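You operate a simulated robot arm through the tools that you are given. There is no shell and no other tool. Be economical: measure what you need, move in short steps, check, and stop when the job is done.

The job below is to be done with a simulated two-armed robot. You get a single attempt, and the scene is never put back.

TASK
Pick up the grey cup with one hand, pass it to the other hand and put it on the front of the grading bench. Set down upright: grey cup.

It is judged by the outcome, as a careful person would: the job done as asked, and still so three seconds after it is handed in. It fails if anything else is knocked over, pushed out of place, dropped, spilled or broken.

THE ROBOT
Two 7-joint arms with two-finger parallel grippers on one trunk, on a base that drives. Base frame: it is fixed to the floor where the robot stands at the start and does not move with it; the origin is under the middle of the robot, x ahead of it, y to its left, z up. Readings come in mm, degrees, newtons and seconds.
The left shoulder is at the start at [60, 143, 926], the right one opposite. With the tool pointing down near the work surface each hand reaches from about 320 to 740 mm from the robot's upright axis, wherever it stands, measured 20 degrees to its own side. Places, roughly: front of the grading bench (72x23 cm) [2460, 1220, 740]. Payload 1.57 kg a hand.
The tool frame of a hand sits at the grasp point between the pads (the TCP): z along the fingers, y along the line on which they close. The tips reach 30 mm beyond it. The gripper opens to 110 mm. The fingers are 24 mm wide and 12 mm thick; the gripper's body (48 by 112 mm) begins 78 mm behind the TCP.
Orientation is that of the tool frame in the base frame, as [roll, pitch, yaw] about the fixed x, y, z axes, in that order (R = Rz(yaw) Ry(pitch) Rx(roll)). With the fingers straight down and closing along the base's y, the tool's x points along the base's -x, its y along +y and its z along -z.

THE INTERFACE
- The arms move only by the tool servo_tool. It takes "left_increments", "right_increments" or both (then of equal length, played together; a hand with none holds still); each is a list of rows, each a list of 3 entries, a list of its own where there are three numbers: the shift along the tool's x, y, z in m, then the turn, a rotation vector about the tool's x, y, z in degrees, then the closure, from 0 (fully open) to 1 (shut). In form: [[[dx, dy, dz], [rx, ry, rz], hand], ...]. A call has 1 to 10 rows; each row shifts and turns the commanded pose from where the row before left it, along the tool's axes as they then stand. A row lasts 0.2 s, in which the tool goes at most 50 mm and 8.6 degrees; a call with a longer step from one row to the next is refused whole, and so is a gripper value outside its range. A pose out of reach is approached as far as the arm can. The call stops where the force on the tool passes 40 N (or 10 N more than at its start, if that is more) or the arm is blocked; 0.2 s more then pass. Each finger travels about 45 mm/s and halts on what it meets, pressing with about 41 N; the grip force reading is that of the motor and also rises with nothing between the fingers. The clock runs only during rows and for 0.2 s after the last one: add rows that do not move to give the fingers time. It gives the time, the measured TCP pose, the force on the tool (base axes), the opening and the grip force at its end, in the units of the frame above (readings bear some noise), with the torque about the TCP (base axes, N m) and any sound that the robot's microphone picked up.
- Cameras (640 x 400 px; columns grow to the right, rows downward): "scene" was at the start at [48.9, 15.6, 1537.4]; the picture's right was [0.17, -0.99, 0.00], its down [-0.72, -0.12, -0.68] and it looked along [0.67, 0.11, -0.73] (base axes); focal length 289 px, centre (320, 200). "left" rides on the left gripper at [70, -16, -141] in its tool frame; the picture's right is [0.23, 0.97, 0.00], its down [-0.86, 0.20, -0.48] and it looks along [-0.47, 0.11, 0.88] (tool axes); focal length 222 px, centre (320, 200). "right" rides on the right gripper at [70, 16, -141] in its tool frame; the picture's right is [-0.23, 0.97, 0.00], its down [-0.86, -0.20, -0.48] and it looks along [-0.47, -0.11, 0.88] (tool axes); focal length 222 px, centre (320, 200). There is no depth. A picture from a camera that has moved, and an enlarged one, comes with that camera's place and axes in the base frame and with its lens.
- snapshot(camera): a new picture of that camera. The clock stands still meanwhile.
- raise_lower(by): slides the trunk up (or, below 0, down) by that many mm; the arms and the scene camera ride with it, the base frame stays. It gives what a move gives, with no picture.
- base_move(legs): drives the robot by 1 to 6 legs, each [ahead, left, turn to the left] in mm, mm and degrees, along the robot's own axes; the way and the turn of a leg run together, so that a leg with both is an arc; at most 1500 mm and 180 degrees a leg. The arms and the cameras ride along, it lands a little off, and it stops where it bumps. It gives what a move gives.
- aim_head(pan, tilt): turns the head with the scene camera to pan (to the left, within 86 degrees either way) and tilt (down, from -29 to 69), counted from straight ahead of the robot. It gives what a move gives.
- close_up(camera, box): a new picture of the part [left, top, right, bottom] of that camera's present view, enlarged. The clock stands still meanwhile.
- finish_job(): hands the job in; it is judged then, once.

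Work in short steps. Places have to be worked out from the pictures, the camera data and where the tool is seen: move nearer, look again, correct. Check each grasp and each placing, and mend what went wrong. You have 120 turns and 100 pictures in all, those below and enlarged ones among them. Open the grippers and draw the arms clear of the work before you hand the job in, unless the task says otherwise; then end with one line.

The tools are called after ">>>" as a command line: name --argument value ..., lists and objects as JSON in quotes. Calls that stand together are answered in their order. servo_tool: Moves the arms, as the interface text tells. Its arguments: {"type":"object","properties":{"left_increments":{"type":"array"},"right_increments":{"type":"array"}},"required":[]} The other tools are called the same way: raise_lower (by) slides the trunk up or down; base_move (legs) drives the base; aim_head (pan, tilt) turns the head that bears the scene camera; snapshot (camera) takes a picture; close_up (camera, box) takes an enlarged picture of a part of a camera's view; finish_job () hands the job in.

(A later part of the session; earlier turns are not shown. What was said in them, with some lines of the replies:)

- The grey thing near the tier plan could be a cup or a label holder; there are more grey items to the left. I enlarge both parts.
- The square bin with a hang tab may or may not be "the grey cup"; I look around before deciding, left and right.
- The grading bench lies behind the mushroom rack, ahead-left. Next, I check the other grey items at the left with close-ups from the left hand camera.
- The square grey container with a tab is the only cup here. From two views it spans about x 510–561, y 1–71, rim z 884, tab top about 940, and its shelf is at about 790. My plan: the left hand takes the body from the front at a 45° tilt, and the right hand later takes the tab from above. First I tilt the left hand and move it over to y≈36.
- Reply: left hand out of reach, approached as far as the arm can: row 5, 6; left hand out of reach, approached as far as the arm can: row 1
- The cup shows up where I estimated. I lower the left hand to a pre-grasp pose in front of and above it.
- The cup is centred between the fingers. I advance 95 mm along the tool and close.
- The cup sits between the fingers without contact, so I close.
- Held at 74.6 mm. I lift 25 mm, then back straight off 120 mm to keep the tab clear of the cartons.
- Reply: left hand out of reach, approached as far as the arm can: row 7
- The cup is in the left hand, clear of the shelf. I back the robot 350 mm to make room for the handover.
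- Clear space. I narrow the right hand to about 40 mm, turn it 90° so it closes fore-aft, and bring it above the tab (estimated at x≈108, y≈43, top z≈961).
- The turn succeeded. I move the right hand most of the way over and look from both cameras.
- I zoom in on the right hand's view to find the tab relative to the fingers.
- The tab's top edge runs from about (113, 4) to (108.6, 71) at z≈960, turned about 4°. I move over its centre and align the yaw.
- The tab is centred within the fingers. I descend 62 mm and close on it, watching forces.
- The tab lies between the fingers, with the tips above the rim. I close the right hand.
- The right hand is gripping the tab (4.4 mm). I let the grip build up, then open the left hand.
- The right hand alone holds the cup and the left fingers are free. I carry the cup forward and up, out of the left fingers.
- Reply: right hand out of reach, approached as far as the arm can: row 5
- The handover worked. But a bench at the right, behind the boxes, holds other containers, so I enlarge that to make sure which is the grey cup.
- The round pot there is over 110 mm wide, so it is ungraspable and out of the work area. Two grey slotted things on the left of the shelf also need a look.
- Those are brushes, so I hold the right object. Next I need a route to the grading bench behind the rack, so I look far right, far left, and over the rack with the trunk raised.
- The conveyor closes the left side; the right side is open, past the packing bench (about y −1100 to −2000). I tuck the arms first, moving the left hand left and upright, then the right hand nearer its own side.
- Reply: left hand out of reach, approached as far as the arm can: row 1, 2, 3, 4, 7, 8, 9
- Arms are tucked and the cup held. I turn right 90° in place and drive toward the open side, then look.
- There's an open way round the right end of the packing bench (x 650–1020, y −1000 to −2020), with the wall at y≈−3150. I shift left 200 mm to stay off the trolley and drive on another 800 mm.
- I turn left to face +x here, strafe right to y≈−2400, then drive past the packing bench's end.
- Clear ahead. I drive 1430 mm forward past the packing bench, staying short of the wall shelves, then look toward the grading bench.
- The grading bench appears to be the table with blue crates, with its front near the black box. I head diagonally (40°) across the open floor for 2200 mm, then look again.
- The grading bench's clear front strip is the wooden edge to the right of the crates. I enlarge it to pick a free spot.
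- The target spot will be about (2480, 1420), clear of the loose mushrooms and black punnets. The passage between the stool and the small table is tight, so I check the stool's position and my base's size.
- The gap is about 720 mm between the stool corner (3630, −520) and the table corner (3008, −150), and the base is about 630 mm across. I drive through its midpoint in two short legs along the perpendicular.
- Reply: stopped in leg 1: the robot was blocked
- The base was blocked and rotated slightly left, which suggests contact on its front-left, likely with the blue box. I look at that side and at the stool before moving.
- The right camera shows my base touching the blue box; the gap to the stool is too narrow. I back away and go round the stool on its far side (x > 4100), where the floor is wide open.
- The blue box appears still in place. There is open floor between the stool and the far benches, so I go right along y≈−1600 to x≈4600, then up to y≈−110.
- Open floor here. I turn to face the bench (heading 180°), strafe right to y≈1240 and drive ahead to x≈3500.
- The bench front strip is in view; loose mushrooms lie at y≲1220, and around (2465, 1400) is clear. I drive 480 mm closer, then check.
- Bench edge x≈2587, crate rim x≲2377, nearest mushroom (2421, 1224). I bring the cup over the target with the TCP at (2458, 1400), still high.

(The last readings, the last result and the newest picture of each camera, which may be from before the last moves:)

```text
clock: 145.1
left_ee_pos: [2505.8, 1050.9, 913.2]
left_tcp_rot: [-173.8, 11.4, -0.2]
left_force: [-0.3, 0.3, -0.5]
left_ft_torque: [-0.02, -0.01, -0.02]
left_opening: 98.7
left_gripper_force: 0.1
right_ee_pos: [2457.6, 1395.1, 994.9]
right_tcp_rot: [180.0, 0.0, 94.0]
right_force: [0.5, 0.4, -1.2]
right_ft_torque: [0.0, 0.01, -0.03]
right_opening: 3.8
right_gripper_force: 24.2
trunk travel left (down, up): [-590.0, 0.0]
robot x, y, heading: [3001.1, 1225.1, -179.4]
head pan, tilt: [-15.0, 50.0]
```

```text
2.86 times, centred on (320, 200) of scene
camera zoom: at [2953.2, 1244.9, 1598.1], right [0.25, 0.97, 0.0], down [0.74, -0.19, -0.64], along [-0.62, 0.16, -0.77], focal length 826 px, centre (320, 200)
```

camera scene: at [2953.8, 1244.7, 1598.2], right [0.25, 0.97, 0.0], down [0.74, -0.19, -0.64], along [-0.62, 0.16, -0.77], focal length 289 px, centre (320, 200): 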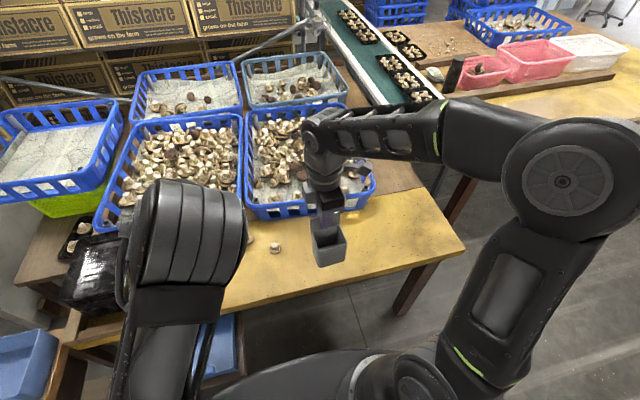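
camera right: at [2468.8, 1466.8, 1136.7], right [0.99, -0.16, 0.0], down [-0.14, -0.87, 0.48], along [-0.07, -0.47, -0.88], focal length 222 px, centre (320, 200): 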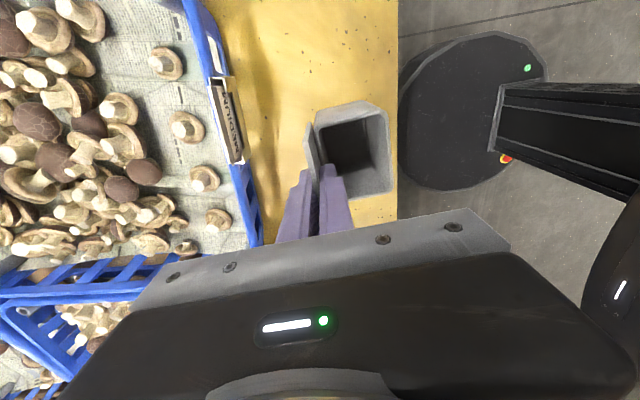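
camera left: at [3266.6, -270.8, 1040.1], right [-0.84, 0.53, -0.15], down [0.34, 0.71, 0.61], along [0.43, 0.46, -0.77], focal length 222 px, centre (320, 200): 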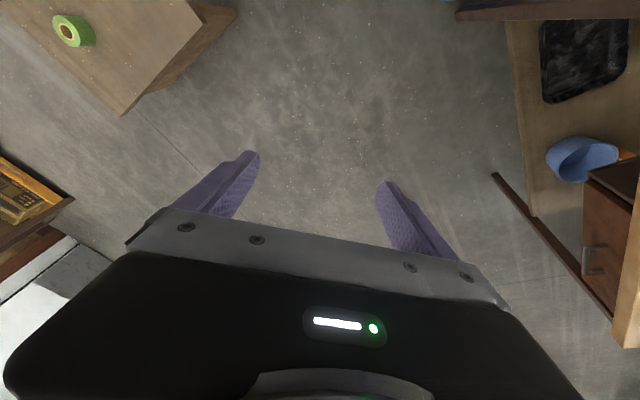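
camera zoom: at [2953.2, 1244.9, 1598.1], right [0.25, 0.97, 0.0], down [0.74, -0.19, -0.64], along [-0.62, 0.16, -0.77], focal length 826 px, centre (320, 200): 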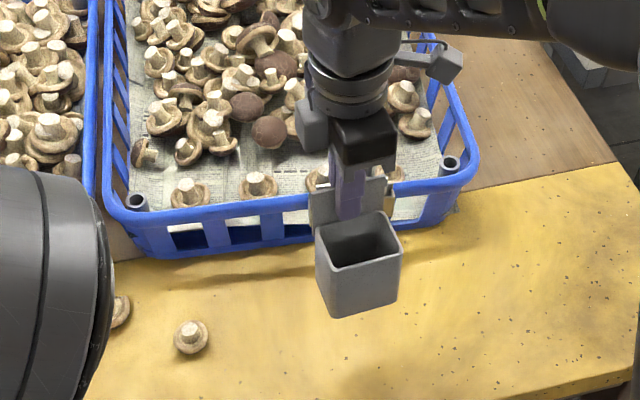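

Well clear of crate and mushrooms. I lower 95 mm and then check the remaining height.

>>> servo_tool --right_increments '[[[0, 0, 0.025], [0, 0, 0], 1], [[0, 0, 0.025], [0, 0, 0], 1], [[0, 0, 0.025], [0, 0, 0], 1], [[0, 0, 0.02], [0, 0, 0], 1]]'

>>> close_up --camera "scene" --box '[220, 130, 420, 270]'

```text
clock: 146.1
left_ee_pos: [2505.2, 1049.0, 912.9]
left_tcp_rot: [-173.8, 11.4, -0.3]
left_force: [0.1, -0.5, -0.1]
left_ft_torque: [0.01, 0.02, 0.02]
left_opening: 98.9
left_gripper_force: 0.2
right_ee_pos: [2456.3, 1398.9, 898.0]
right_tcp_rot: [-179.9, 0.0, 93.9]
right_force: [0.5, -0.8, 0.4]
right_ft_torque: [-0.01, 0.03, 0.01]
right_opening: 3.8
right_gripper_force: 24.9
trunk travel left (down, up): [-590.0, 0.0]
robot x, y, heading: [2996.3, 1223.5, -179.5]
head pan, tilt: [-15.0, 50.0]
```

```text
2.86 times, centred on (320, 200) of scene
camera zoom: at [2953.6, 1244.8, 1598.1], right [0.25, 0.97, 0.0], down [0.74, -0.19, -0.64], along [-0.62, 0.16, -0.77], focal length 826 px, centre (320, 200)
```

zoom: 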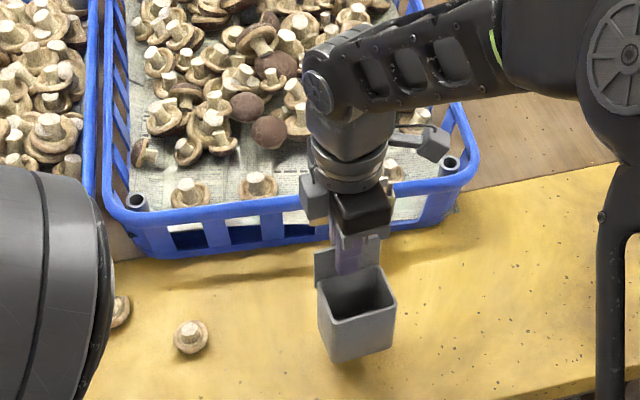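

About 25 mm to go. I lower slowly in small steps, watching the force.

>>> servo_tool --right_increments '[[[0, 0, 0.005], [0, 0, 0], 1], [[0, 0, 0.005], [0, 0, 0], 1], [[0, 0, 0.005], [0, 0, 0], 1], [[0, 0, 0.004], [0, 0, 0], 1]]'

>>> close_up --camera "scene" --box '[290, 200, 390, 270]'

```text
clock: 147.1
left_ee_pos: [2505.5, 1051.2, 914.7]
left_tcp_rot: [-173.9, 11.5, -0.2]
left_force: [0.7, 1.0, -0.2]
left_ft_torque: [0.02, 0.04, 0.02]
left_opening: 98.9
left_gripper_force: 0.0
right_ee_pos: [2456.1, 1399.4, 879.4]
right_tcp_rot: [-180.0, 0.0, 94.1]
right_force: [-0.2, 1.0, -1.0]
right_ft_torque: [-0.02, 0.02, -0.03]
right_opening: 3.8
right_gripper_force: 24.9
trunk travel left (down, up): [-590.0, 0.0]
robot x, y, heading: [2999.1, 1223.0, -179.2]
head pan, tilt: [-15.0, 50.0]
```

```text
5.71 times, centred on (340, 235) of scene
camera zoom: at [2953.9, 1244.8, 1598.1], right [0.25, 0.97, 0.0], down [0.74, -0.19, -0.64], along [-0.62, 0.16, -0.77], focal length 1652 px, centre (206, 0)
```

zoom: 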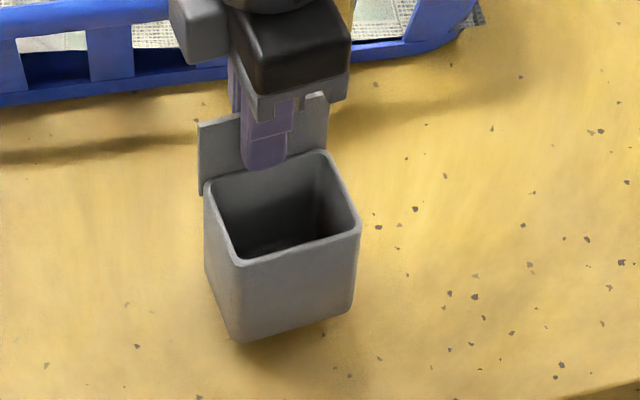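

>>> servo_tool --right_increments '[[[0, 0, 0.003], [0, 0, 0], 1], [[0, 0, 0.003], [0, 0, 0], 1]]'

```text
clock: 147.7
left_ee_pos: [2506.4, 1050.6, 913.0]
left_tcp_rot: [-173.9, 11.5, -0.2]
left_force: [0.4, 0.6, -1.0]
left_ft_torque: [0.03, -0.03, -0.03]
left_opening: 99.0
left_gripper_force: 0.1
right_ee_pos: [2457.3, 1398.2, 873.0]
right_tcp_rot: [-179.9, 0.0, 94.0]
right_force: [-0.2, -0.3, -0.2]
right_ft_torque: [-0.01, 0.0, 0.02]
right_opening: 4.0
right_gripper_force: 24.4
trunk travel left (down, up): [-590.0, 0.0]
robot x, y, heading: [2997.3, 1224.2, -179.5]
head pan, tilt: [-15.0, 50.0]
```

No contact yet (force ~0); I keep lowering by 2 mm steps.

>>> servo_tool --right_increments '[[[0, 0, 0.002], [0, 0, 0], 1], [[0, 0, 0.002], [0, 0, 0], 1]]'

>>> servo_tool --right_increments '[[[0, 0, 0.002], [0, 0, 0], 1]]'

>>> close_up --camera "scene" --box '[290, 200, 390, 270]'

```text
clock: 148.3
left_ee_pos: [2506.8, 1050.3, 913.4]
left_tcp_rot: [-173.8, 11.5, -0.1]
left_force: [-0.5, 0.5, -0.7]
left_ft_torque: [-0.01, -0.01, -0.01]
left_opening: 98.7
left_gripper_force: 0.0
right_ee_pos: [2457.3, 1399.4, 869.7]
right_tcp_rot: [180.0, 0.0, 94.1]
right_force: [-0.1, 0.6, -0.4]
right_ft_torque: [-0.01, 0.04, 0.01]
right_opening: 3.8
right_gripper_force: 25.1
trunk travel left (down, up): [-590.0, 0.0]
robot x, y, heading: [2996.4, 1224.3, -179.4]
head pan, tilt: [-15.0, 50.0]
```

```text
clock: 148.7
left_ee_pos: [2507.1, 1050.2, 913.3]
left_tcp_rot: [-173.8, 11.5, -0.1]
left_force: [0.4, 0.6, 0.5]
left_ft_torque: [0.0, -0.01, 0.05]
left_opening: 99.2
left_gripper_force: 0.0
right_ee_pos: [2458.1, 1400.0, 869.2]
right_tcp_rot: [-180.0, 0.0, 94.0]
right_force: [0.3, 0.0, -1.5]
right_ft_torque: [0.02, 0.05, -0.03]
right_opening: 3.7
right_gripper_force: 24.6
trunk travel left (down, up): [-590.0, 0.0]
robot x, y, heading: [2998.7, 1220.8, -179.5]
head pan, tilt: [-15.0, 50.0]
```

```text
5.71 times, centred on (340, 235) of scene
camera zoom: at [2953.8, 1244.8, 1598.1], right [0.25, 0.97, 0.0], down [0.74, -0.19, -0.64], along [-0.62, 0.16, -0.77], focal length 1652 px, centre (206, 0)
```

zoom: 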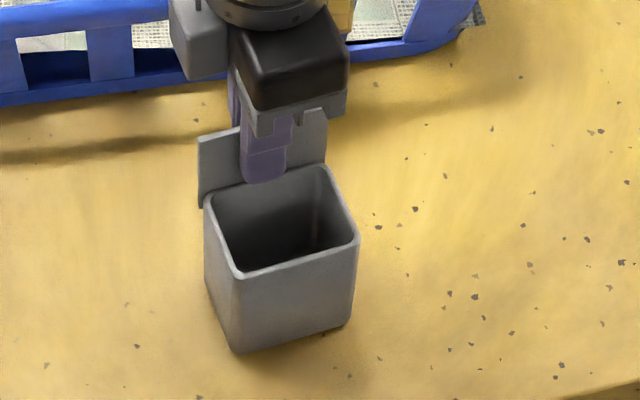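

Nearly there; I continue in 2 mm steps until a contact force shows.

>>> servo_tool --right_increments '[[[0, 0, 0.002], [0, 0, 0], 1], [[0, 0, 0.002], [0, 0, 0], 1]]'

>>> servo_tool --right_increments '[[[0, 0, 0.002], [0, 0, 0], 1]]'

```text
clock: 149.3
left_ee_pos: [2505.9, 1050.7, 915.4]
left_tcp_rot: [-173.9, 11.5, -0.2]
left_force: [0.3, -0.4, 1.2]
left_ft_torque: [0.03, 0.01, 0.02]
left_opening: 98.8
left_gripper_force: 0.0
right_ee_pos: [2458.2, 1398.8, 866.5]
right_tcp_rot: [-179.9, 0.0, 94.1]
right_force: [1.1, 0.8, 12.8]
right_ft_torque: [-0.22, -0.3, 0.03]
right_opening: 3.7
right_gripper_force: 24.8
trunk travel left (down, up): [-590.0, 0.0]
robot x, y, heading: [3001.3, 1222.3, -179.4]
head pan, tilt: [-15.0, 50.0]
```

```text
clock: 149.7
left_ee_pos: [2506.1, 1050.1, 913.5]
left_tcp_rot: [-173.9, 11.5, -0.2]
left_force: [-0.3, 0.9, 0.2]
left_ft_torque: [0.02, -0.03, 0.0]
left_opening: 98.8
left_gripper_force: 0.1
right_ee_pos: [2458.5, 1398.2, 864.5]
right_tcp_rot: [-179.8, -0.1, 94.0]
right_force: [-1.1, 0.8, 23.0]
right_ft_torque: [0.0, -0.76, 0.16]
right_opening: 4.2
right_gripper_force: 24.6
trunk travel left (down, up): [-590.0, 0.0]
robot x, y, heading: [2996.3, 1223.6, -179.5]
head pan, tilt: [-15.0, 50.0]
```

Contact at 12.8 then 23 N: the cup stands on the bench. I ease back up 2.5 mm to unload it, then open partway.

>>> servo_tool --right_increments '[[[0, 0, -0.0025], [0, 0, 0], 1], [[0, 0, 0], [0, 0, 0], 0.93], [[0, 0, 0], [0, 0, 0], 0.85], [[0, 0, 0], [0, 0, 0], 0.75], [[0, 0, 0], [0, 0, 0], 0.65], [[0, 0, 0], [0, 0, 0], 0.65]]'

>>> close_up --camera "scene" --box '[290, 200, 390, 270]'

>>> snapshot --camera "right"

```text
clock: 151.1
left_ee_pos: [2505.5, 1050.8, 914.2]
left_tcp_rot: [-173.8, 11.5, -0.2]
left_force: [0.7, -0.3, 0.0]
left_ft_torque: [-0.01, -0.03, 0.01]
left_opening: 99.0
left_gripper_force: 0.0
right_ee_pos: [2458.5, 1399.1, 865.6]
right_tcp_rot: [180.0, -0.1, 94.1]
right_force: [0.4, -0.1, 0.0]
right_ft_torque: [0.04, -0.01, 0.03]
right_opening: 38.5
right_gripper_force: 0.1
trunk travel left (down, up): [-590.0, 0.0]
robot x, y, heading: [3000.9, 1223.1, -179.3]
head pan, tilt: [-15.0, 50.0]
```

```text
5.71 times, centred on (340, 235) of scene
camera zoom: at [2954.0, 1244.7, 1598.1], right [0.25, 0.97, 0.0], down [0.74, -0.19, -0.64], along [-0.62, 0.16, -0.77], focal length 1652 px, centre (206, 0)
```

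zoom: 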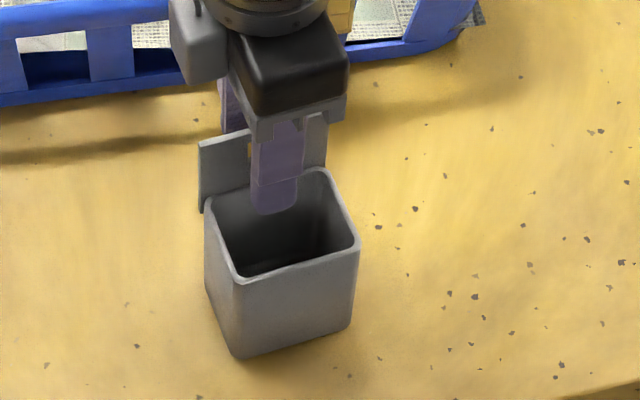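

```text
33 pictures are left
camera right: at [2469.9, 1470.4, 1006.5], right [0.99, -0.16, 0.0], down [-0.14, -0.87, 0.48], along [-0.08, -0.47, -0.88], focal length 222 px, centre (320, 200)
```

right: 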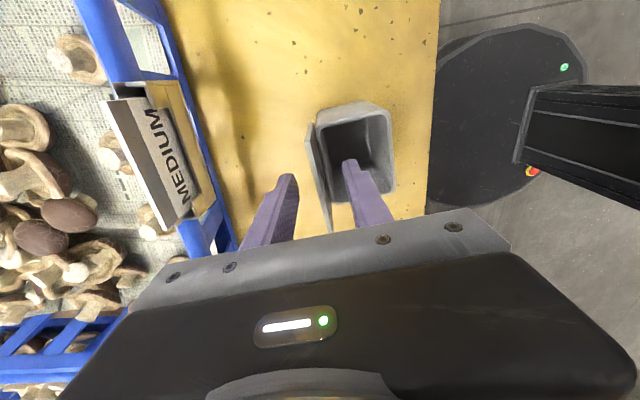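

The cup stands free and upright. I raise the right hand straight up, clear of the tab.

>>> servo_tool --right_increments '[[[0, 0, -0.02], [0, 0, 0], 0.65], [[0, 0, -0.03], [0, 0, 0], 0.65], [[0, 0, -0.03], [0, 0, 0], 0.65], [[0, 0, -0.03], [0, 0, 0], 0.65], [[0, 0, -0.03], [0, 0, 0], 0.65], [[0, 0, -0.03], [0, 0, 0], 0.65]]'

>>> base_move --legs '[[-450, 0, 0]]'

>>> servo_tool --right_increments '[[[0, 0, 0], [0, 0, 0], 0.3], [[0, 0, 0], [0, 0, 0], 0], [[0, 0, 0], [0, 0, 0], 0], [[0, 0, 0], [0, 0, 0], 0]]' --left_increments '[[[0, 0, 0], [0, 0, 0], 0], [[0, 0, 0], [0, 0, 0], 0], [[0, 0, 0], [0, 0, 0], 0], [[0, 0, 0], [0, 0, 0], 0]]'

>>> aim_head --pan 0 --tilt 35

>>> snapshot --camera "scene"

>>> close_up --camera "scene" --box '[290, 160, 450, 270]'

```text
clock: 152.5
left_ee_pos: [2506.1, 1050.3, 914.6]
left_tcp_rot: [-173.8, 11.6, -0.2]
left_force: [0.1, -0.2, 0.5]
left_ft_torque: [-0.01, 0.01, 0.01]
left_opening: 98.9
left_gripper_force: 0.1
right_ee_pos: [2459.9, 1395.7, 1036.1]
right_tcp_rot: [-180.0, 0.0, 94.0]
right_force: [-0.5, -0.2, 0.4]
right_ft_torque: [-0.01, -0.01, -0.05]
right_opening: 38.5
right_gripper_force: 0.0
trunk travel left (down, up): [-590.0, 0.0]
robot x, y, heading: [2997.6, 1219.4, -179.3]
head pan, tilt: [-15.0, 50.0]
```

```text
clock: 155.2
left_ee_pos: [2961.1, 1054.7, 913.9]
left_tcp_rot: [-173.8, 11.6, 0.1]
left_force: [0.3, 0.1, 0.9]
left_ft_torque: [0.0, 0.0, 0.04]
left_opening: 99.1
left_gripper_force: 0.1
right_ee_pos: [2910.8, 1399.2, 1035.8]
right_tcp_rot: [179.9, 0.0, 94.3]
right_force: [-0.2, 0.7, 0.4]
right_ft_torque: [0.0, 0.04, -0.02]
right_opening: 38.8
right_gripper_force: 0.0
trunk travel left (down, up): [-590.0, 0.0]
robot x, y, heading: [3452.3, 1225.9, -179.0]
head pan, tilt: [-15.0, 50.0]
```

```text
clock: 156.2
left_ee_pos: [2958.5, 1053.1, 913.8]
left_tcp_rot: [-173.8, 11.5, 0.0]
left_force: [0.5, 0.5, -0.8]
left_ft_torque: [0.01, 0.0, 0.0]
left_opening: 110.6
left_gripper_force: 0.0
right_ee_pos: [2910.8, 1399.2, 1036.1]
right_tcp_rot: [180.0, 0.0, 94.2]
right_force: [0.2, 0.2, -0.4]
right_ft_torque: [0.0, 0.01, -0.05]
right_opening: 110.1
right_gripper_force: 0.1
trunk travel left (down, up): [-590.0, 0.0]
robot x, y, heading: [3450.6, 1228.9, -179.0]
head pan, tilt: [-15.0, 50.0]
```

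```text
clock: 157.0
left_ee_pos: [2960.4, 1052.7, 913.8]
left_tcp_rot: [-173.8, 11.5, 0.2]
left_force: [-0.4, 0.0, 0.2]
left_ft_torque: [-0.03, 0.03, -0.01]
left_opening: 109.9
left_gripper_force: 0.2
right_ee_pos: [2911.2, 1398.1, 1035.9]
right_tcp_rot: [-180.0, 0.1, 94.3]
right_force: [0.9, 0.1, -0.9]
right_ft_torque: [0.0, 0.02, 0.02]
right_opening: 109.9
right_gripper_force: 0.1
trunk travel left (down, up): [-590.0, 0.0]
robot x, y, heading: [3449.8, 1231.6, -178.9]
head pan, tilt: [0.0, 35.0]
```

```text
32 pictures are left
camera scene: at [3392.9, 1230.3, 1619.8], right [-0.01, 1.0, 0.0], down [0.57, 0.01, -0.82], along [-0.82, -0.01, -0.57], focal length 289 px, centre (320, 200)
```

scene: 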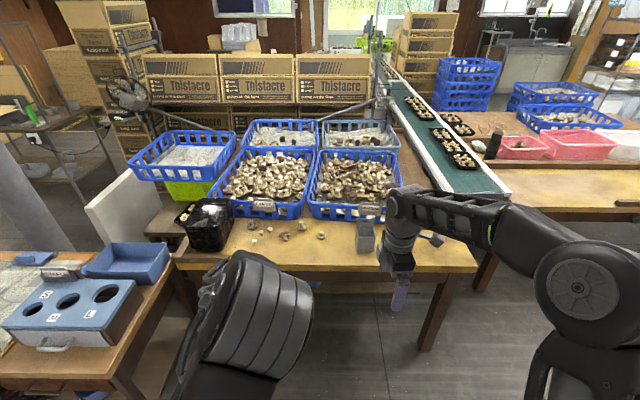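

```text
3.64 times, centred on (370, 215) of scene
camera zoom: at [3392.9, 1230.3, 1619.8], right [-0.01, 1.0, 0.0], down [0.57, 0.01, -0.82], along [-0.82, -0.01, -0.57], focal length 1051 px, centre (138, 146)
```

zoom: 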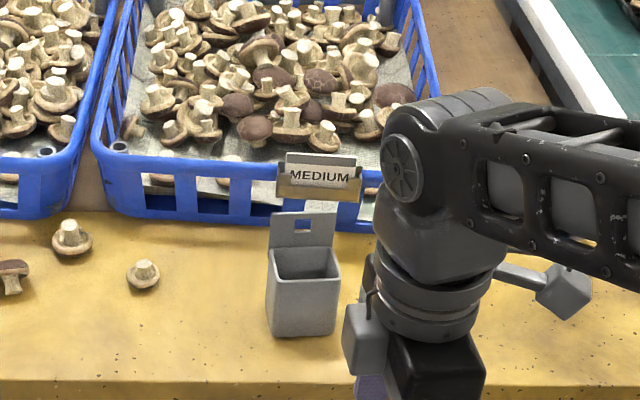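

The cup stands upright on the bench front with nothing around it disturbed, and both hands are open and clear. I hand the job in.

>>> finish_job

```text
The job is handed in.
```

The left hand picked up the grey cup, passed it to the right, and it is now standing upright on the front of the grading bench; on the way my base touched the blue box on the floor, which did not look moved afterwards.
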